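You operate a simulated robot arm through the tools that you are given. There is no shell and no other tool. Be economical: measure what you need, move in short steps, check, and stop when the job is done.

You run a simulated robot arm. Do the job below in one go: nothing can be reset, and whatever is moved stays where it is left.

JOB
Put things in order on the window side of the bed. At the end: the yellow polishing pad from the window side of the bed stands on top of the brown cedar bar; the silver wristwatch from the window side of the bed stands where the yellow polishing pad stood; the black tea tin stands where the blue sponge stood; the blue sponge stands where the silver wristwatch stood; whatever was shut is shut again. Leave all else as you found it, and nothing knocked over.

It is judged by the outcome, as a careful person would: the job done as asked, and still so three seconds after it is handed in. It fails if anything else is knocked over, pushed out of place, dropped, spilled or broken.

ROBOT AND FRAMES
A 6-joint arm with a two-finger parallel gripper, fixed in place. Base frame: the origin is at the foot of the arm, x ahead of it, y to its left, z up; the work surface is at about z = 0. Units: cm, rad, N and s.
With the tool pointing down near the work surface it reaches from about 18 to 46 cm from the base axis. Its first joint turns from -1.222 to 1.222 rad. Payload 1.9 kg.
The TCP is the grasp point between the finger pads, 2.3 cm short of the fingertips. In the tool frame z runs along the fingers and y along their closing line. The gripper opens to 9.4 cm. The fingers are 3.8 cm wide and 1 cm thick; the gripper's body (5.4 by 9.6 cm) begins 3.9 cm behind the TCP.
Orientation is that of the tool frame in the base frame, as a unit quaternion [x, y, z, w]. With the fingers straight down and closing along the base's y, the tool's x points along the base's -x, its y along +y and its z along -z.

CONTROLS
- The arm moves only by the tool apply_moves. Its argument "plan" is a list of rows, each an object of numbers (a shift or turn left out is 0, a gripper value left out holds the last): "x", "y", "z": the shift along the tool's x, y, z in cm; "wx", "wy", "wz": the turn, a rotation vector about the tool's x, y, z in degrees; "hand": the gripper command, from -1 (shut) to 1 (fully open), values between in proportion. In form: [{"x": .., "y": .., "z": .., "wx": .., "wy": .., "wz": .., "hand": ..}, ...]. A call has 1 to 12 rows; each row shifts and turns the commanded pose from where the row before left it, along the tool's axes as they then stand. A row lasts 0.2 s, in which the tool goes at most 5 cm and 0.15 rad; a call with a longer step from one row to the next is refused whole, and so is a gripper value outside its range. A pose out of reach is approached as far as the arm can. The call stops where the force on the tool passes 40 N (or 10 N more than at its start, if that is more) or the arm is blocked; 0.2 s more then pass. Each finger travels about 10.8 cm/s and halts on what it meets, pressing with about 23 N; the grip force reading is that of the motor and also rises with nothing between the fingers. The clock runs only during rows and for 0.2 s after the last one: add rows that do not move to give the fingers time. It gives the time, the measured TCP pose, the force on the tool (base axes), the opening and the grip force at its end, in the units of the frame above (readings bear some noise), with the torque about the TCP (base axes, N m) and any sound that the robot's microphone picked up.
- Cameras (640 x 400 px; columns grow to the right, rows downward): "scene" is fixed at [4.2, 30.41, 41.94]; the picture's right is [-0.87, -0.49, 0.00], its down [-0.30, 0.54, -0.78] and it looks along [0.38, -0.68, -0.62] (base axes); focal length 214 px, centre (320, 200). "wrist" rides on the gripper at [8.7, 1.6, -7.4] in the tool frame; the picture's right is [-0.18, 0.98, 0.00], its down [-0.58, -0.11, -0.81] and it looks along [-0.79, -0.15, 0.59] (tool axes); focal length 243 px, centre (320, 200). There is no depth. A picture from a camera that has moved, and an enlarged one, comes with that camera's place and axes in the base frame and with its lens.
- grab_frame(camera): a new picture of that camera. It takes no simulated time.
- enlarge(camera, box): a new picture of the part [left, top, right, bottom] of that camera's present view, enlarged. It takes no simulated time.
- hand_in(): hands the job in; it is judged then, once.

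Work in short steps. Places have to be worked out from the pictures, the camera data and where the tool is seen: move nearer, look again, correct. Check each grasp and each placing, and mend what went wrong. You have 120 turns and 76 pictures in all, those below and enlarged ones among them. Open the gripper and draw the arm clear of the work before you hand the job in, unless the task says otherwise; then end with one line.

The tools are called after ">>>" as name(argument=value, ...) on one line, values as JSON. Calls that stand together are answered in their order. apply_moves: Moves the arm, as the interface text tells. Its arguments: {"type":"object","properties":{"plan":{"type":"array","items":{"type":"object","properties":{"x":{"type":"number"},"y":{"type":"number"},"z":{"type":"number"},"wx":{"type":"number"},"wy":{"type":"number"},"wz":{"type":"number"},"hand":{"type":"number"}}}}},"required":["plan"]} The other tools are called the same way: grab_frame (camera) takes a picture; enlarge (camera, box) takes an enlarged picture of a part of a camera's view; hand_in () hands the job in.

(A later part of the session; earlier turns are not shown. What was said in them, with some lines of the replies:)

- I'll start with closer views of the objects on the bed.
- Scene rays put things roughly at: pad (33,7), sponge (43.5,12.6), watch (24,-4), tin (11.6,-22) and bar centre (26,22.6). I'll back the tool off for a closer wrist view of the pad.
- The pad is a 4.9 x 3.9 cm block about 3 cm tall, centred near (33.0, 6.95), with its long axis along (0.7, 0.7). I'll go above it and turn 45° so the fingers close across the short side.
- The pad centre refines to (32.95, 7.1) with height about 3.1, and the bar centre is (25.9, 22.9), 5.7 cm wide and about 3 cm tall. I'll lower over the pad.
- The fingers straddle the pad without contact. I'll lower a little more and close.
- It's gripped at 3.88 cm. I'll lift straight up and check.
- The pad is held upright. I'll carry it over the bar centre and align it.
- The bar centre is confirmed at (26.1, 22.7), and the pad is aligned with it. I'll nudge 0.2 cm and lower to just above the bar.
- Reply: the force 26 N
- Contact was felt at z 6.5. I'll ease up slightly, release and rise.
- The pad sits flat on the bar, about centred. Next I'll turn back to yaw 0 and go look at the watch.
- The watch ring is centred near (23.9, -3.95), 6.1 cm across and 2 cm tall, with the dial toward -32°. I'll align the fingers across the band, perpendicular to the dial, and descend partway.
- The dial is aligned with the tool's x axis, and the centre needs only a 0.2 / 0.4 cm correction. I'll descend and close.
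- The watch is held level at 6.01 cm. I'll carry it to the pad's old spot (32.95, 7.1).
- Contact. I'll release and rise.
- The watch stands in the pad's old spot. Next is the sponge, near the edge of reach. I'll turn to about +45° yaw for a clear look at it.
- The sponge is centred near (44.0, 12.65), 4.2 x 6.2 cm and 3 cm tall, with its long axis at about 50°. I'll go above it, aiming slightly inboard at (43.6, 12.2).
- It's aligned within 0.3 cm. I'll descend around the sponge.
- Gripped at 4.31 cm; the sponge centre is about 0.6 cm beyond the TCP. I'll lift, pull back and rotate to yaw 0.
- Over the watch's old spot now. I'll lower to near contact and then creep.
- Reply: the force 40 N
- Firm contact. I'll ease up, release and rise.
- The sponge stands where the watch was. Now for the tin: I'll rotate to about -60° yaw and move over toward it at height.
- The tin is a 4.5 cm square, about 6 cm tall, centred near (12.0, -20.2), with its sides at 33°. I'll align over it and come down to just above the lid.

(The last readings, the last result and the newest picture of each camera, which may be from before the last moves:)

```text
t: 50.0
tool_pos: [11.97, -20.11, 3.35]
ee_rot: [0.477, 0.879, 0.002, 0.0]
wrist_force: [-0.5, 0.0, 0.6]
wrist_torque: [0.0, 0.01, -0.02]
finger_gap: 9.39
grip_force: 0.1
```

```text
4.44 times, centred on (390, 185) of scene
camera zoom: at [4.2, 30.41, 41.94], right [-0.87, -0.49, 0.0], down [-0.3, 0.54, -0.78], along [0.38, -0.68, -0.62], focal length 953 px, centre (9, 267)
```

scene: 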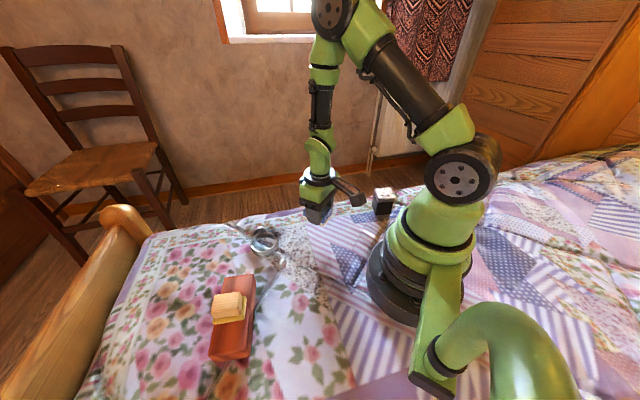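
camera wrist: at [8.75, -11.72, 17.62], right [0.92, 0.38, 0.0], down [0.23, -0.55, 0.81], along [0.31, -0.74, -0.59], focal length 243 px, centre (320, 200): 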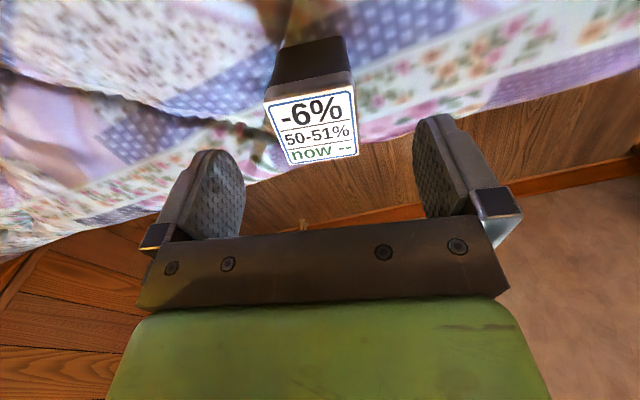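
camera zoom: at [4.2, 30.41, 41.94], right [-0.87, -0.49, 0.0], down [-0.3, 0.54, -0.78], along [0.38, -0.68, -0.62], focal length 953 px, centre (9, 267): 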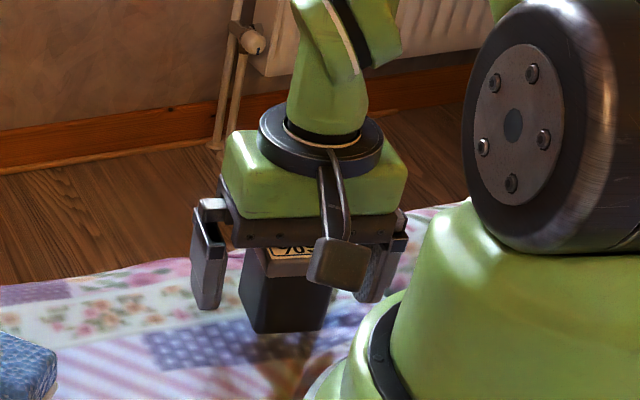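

The fingers straddle the tin body. I'll close and make a tiny test lift.

>>> apply_moves(plan=[{"hand": -1}, {"hand": -1}, {"hand": -1}, {}, {"z": -0.5}, {"z": -0.5}, {}])

>>> enlarge(camera="wrist", box=[200, 0, 480, 240])

>>> enlarge(camera="scene", box=[330, 140, 450, 230])

```text
t: 51.6
tool_pos: [11.97, -20.13, 4.33]
ee_rot: [0.477, 0.879, 0.001, -0.001]
wrist_force: [-0.2, -0.4, -1.6]
wrist_torque: [0.02, 0.04, -0.04]
finger_gap: 4.58
grip_force: 23.1
```

```text
1.67 times, centred on (340, 120) of wrist
camera zoom: at [8.48, -11.97, 11.84], right [0.92, 0.38, 0.0], down [0.23, -0.55, 0.81], along [0.31, -0.74, -0.59], focal length 404 px, centre (287, 333)
```

zoom: 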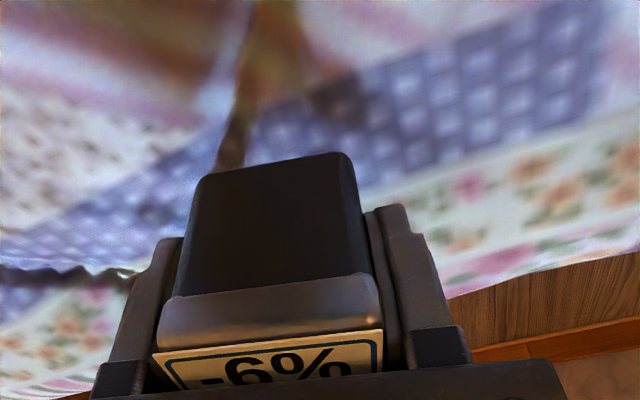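

```text
4.44 times, centred on (390, 185) of scene
camera zoom: at [4.2, 30.41, 41.94], right [-0.87, -0.49, 0.0], down [-0.3, 0.54, -0.78], along [0.38, -0.68, -0.62], focal length 953 px, centre (9, 267)
```

zoom: 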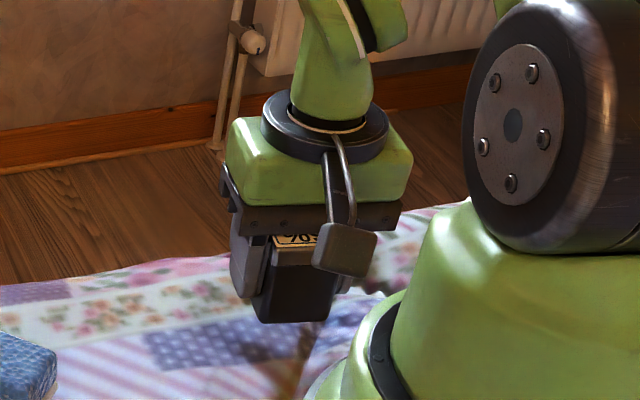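

The tin lifts whole, with the lid still on. I'll raise it and rotate to a forward yaw.

>>> apply_moves(plan=[{"z": -2}, {"z": -2.5}, {"z": -3}, {"z": -2}, {"wz": -8}, {"wz": -8}, {"wz": -8}, {"wz": -8}, {"wz": -8}, {"wz": -8}, {"wz": -8}, {}])

>>> grab_frame(camera="wrist")

```text
t: 54.2
tool_pos: [11.88, -20.26, 13.89]
ee_rot: [0.008, 1.0, 0.0, 0.0]
wrist_force: [-0.8, -0.5, -0.9]
wrist_torque: [-0.01, 0.01, 0.01]
finger_gap: 4.55
grip_force: 22.9
```

```text
31 pictures are left
camera wrist: at [3.17, -18.34, 21.38], right [0.2, 0.98, 0.0], down [0.58, -0.12, 0.81], along [0.79, -0.16, -0.59], focal length 243 px, centre (320, 200)
```

wrist: 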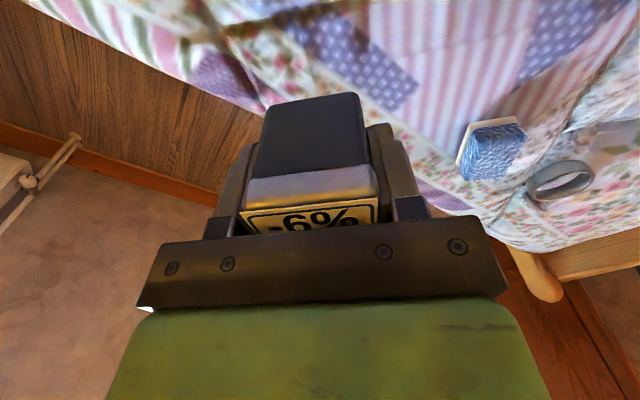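

>>> apply_moves(plan=[{"x": -2.64, "y": 2.78}, {"x": -2.64, "y": 2.78}, {"x": -2.64, "y": 2.78}, {"x": -2.64, "y": 2.78}, {"x": -2.64, "y": 2.78}, {"x": -2.64, "y": 2.78}, {"x": -2.64, "y": 2.78}, {"x": -2.64, "y": 2.78}, {"x": -2.64, "y": 2.78}, {"x": -2.64, "y": 2.78}, {"x": -2.64, "y": 2.78}, {}])

>>> grab_frame(camera="wrist")

```text
t: 56.8
tool_pos: [41.47, 10.06, 13.93]
ee_rot: [0.009, 1.0, 0.0, 0.0]
wrist_force: [0.3, 0.6, -2.0]
wrist_torque: [0.0, -0.04, 0.02]
finger_gap: 4.58
grip_force: 22.9
```

```text
30 pictures are left
camera wrist: at [32.7, 11.87, 21.39], right [0.2, 0.98, 0.0], down [0.58, -0.12, 0.81], along [0.79, -0.16, -0.59], focal length 243 px, centre (320, 200)
```

wrist: 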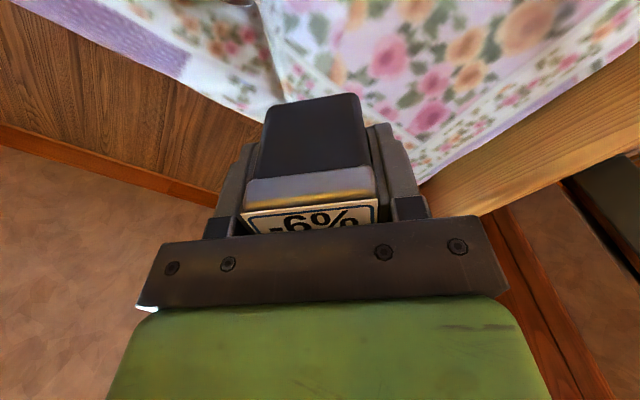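

>>> apply_moves(plan=[{"x": -1.3, "y": 1.29}, {"x": -1.3, "y": 1.28}, {}, {"z": 3}, {"z": 3}, {"z": 2}, {}])

>>> enlarge(camera="scene", box=[160, 170, 320, 290])

```text
t: 58.4
tool_pos: [44.03, 12.48, 5.88]
ee_rot: [0.008, 1.0, 0.0, 0.0]
wrist_force: [-0.2, 0.0, -1.9]
wrist_torque: [0.03, 0.0, 0.02]
finger_gap: 4.6
grip_force: 22.9
```

```text
3.33 times, centred on (240, 230) of scene
camera zoom: at [4.2, 30.41, 41.94], right [-0.87, -0.49, 0.0], down [-0.3, 0.54, -0.78], along [0.38, -0.68, -0.62], focal length 715 px, centre (587, 100)
```

zoom: 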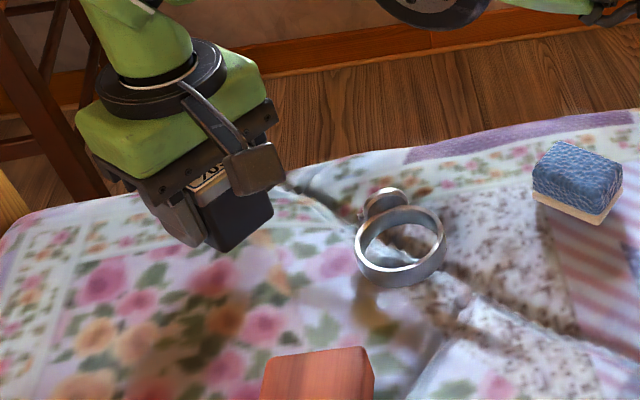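

>>> apply_moves(plan=[{"z": 1.2}, {"z": 0.9}, {}])

>>> apply_moves(plan=[{"z": 0.15}, {"z": 0.15}, {}])

```text
t: 59.2
tool_pos: [44.1, 12.5, 3.94]
ee_rot: [0.009, 1.0, 0.001, 0.001]
wrist_force: [-0.3, 0.5, -1.7]
wrist_torque: [0.0, -0.03, 0.02]
finger_gap: 4.6
grip_force: 22.8
```

```text
t: 60.0
tool_pos: [43.94, 12.47, 3.49]
ee_rot: [0.01, 1.0, 0.001, 0.001]
wrist_force: [-0.1, -0.5, -1.6]
wrist_torque: [0.0, 0.02, -0.02]
finger_gap: 4.56
grip_force: 22.4
```

>>> apply_moves(plan=[{"z": 0.12}, {"z": 0.08}, {}])

```text
t: 60.8
tool_pos: [43.93, 12.52, 3.4]
ee_rot: [0.009, 1.0, 0.002, 0.0]
wrist_force: [-1.8, -0.3, 5.0]
wrist_torque: [-0.17, 0.23, -0.06]
finger_gap: 4.57
grip_force: 22.5
```

Light contact. I'll release and rise straight up.

>>> apply_moves(plan=[{"hand": 1}, {"hand": 1}, {"hand": 1}, {"z": -2}, {"z": -3}, {"z": -4}, {"x": 2, "z": -3}, {}])

>>> grab_frame(camera="wrist")

>>> grab_frame(camera="scene")

```text
t: 62.6
tool_pos: [44.07, 13.0, 15.61]
ee_rot: [0.01, 1.0, 0.001, -0.001]
wrist_force: [0.7, -0.1, -0.3]
wrist_torque: [0.0, 0.02, 0.03]
finger_gap: 9.39
grip_force: 0.1
out of reach, approached as far as the arm can: row 5, 7
```

```text
28 pictures are left
camera wrist: at [35.29, 14.75, 23.08], right [0.2, 0.98, 0.0], down [0.58, -0.12, 0.81], along [0.79, -0.16, -0.59], focal length 243 px, centre (320, 200)
```

wrist: 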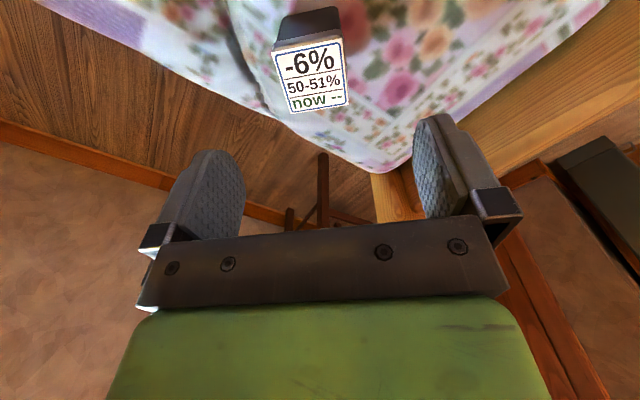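

```text
27 pictures are left
```

scene: 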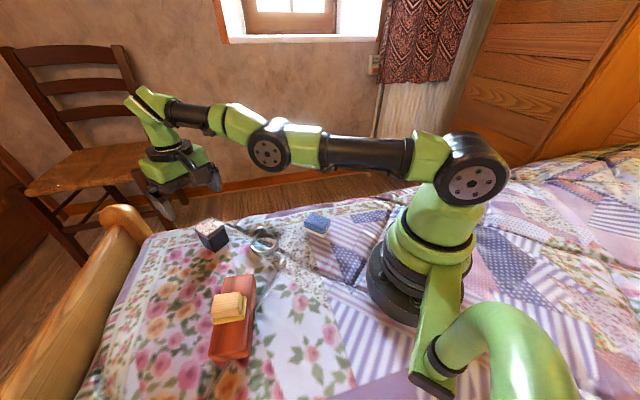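

The tin stands at (43.95, 12.5). I'll draw the arm back clear and take a final close look.

>>> apply_moves(plan=[{"x": 3, "z": -2}, {"x": 3, "z": -2}, {"x": 3, "z": -2}, {"x": 3, "z": -1}, {"x": 3}, {}])

>>> enlarge(camera="scene", box=[160, 180, 400, 380])

>>> grab_frame(camera="wrist")

```text
t: 64.0
tool_pos: [42.46, 15.11, 20.2]
ee_rot: [0.009, 1.0, 0.002, 0.0]
wrist_force: [1.1, 0.8, 0.1]
wrist_torque: [0.01, -0.02, -0.01]
finger_gap: 9.4
grip_force: 0.0
out of reach, approached as far as the arm can: row 1, 2, 3, 4, 5
```

```text
2.00 times, centred on (280, 280) of scene
camera zoom: at [4.2, 30.41, 41.94], right [-0.87, -0.49, 0.0], down [-0.3, 0.54, -0.78], along [0.38, -0.68, -0.62], focal length 429 px, centre (400, 40)
```

zoom: 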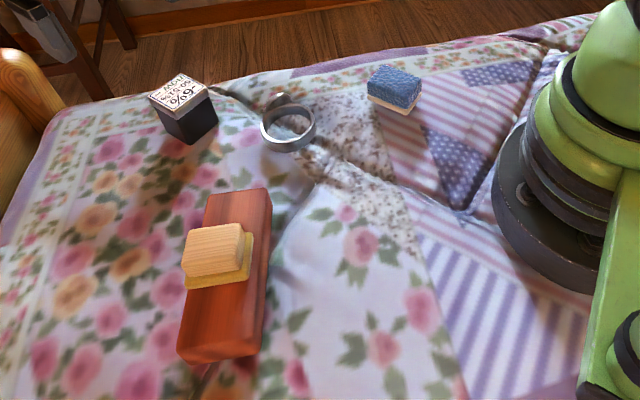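

```text
25 pictures are left
camera wrist: at [33.88, 16.88, 27.69], right [0.2, 0.98, 0.0], down [0.58, -0.12, 0.81], along [0.79, -0.16, -0.59], focal length 243 px, centre (320, 200)
```

wrist: 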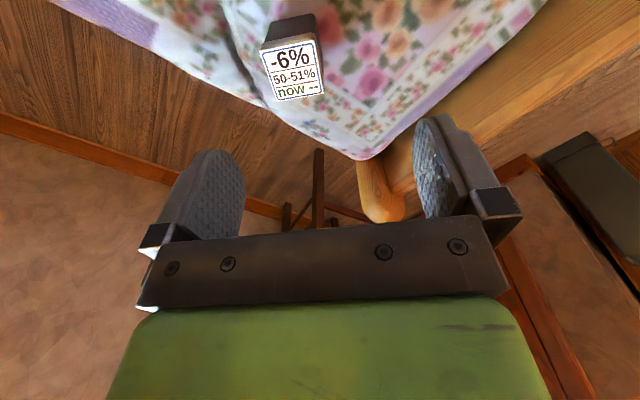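

Everything is in place. One last move to bring the arm further inboard.

>>> apply_moves(plan=[{"x": 3}, {"x": 3}, {"x": 2}, {}, {}])

>>> grab_frame(camera="scene")

```text
t: 65.2
tool_pos: [42.2, 15.97, 20.72]
ee_rot: [0.009, 1.0, 0.001, 0.001]
wrist_force: [0.6, 0.2, 0.5]
wrist_torque: [0.01, 0.03, -0.04]
finger_gap: 9.42
grip_force: 0.0
out of reach, approached as far as the arm can: row 1, 2, 3
```

```text
24 pictures are left
```

scene: 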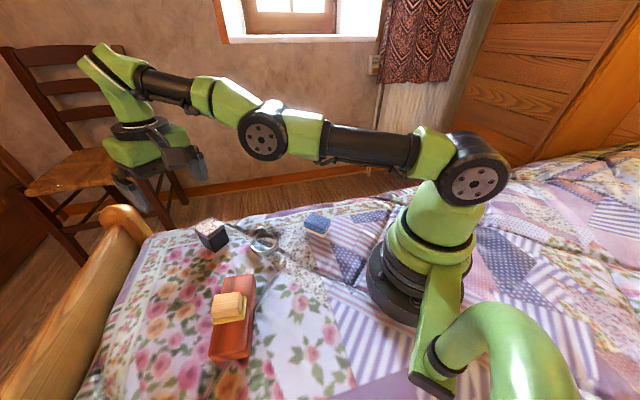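

The gripper is open and well clear above the bed, and all four items stand where they were asked for. Handing in.

>>> hand_in()

```text
The job is handed in.
```

The job is done and handed in: the yellow pad is on the cedar bar, the watch where the pad was, the sponge where the watch was, and the black tin, lid still on, where the sponge was, with nothing else moved or knocked over.
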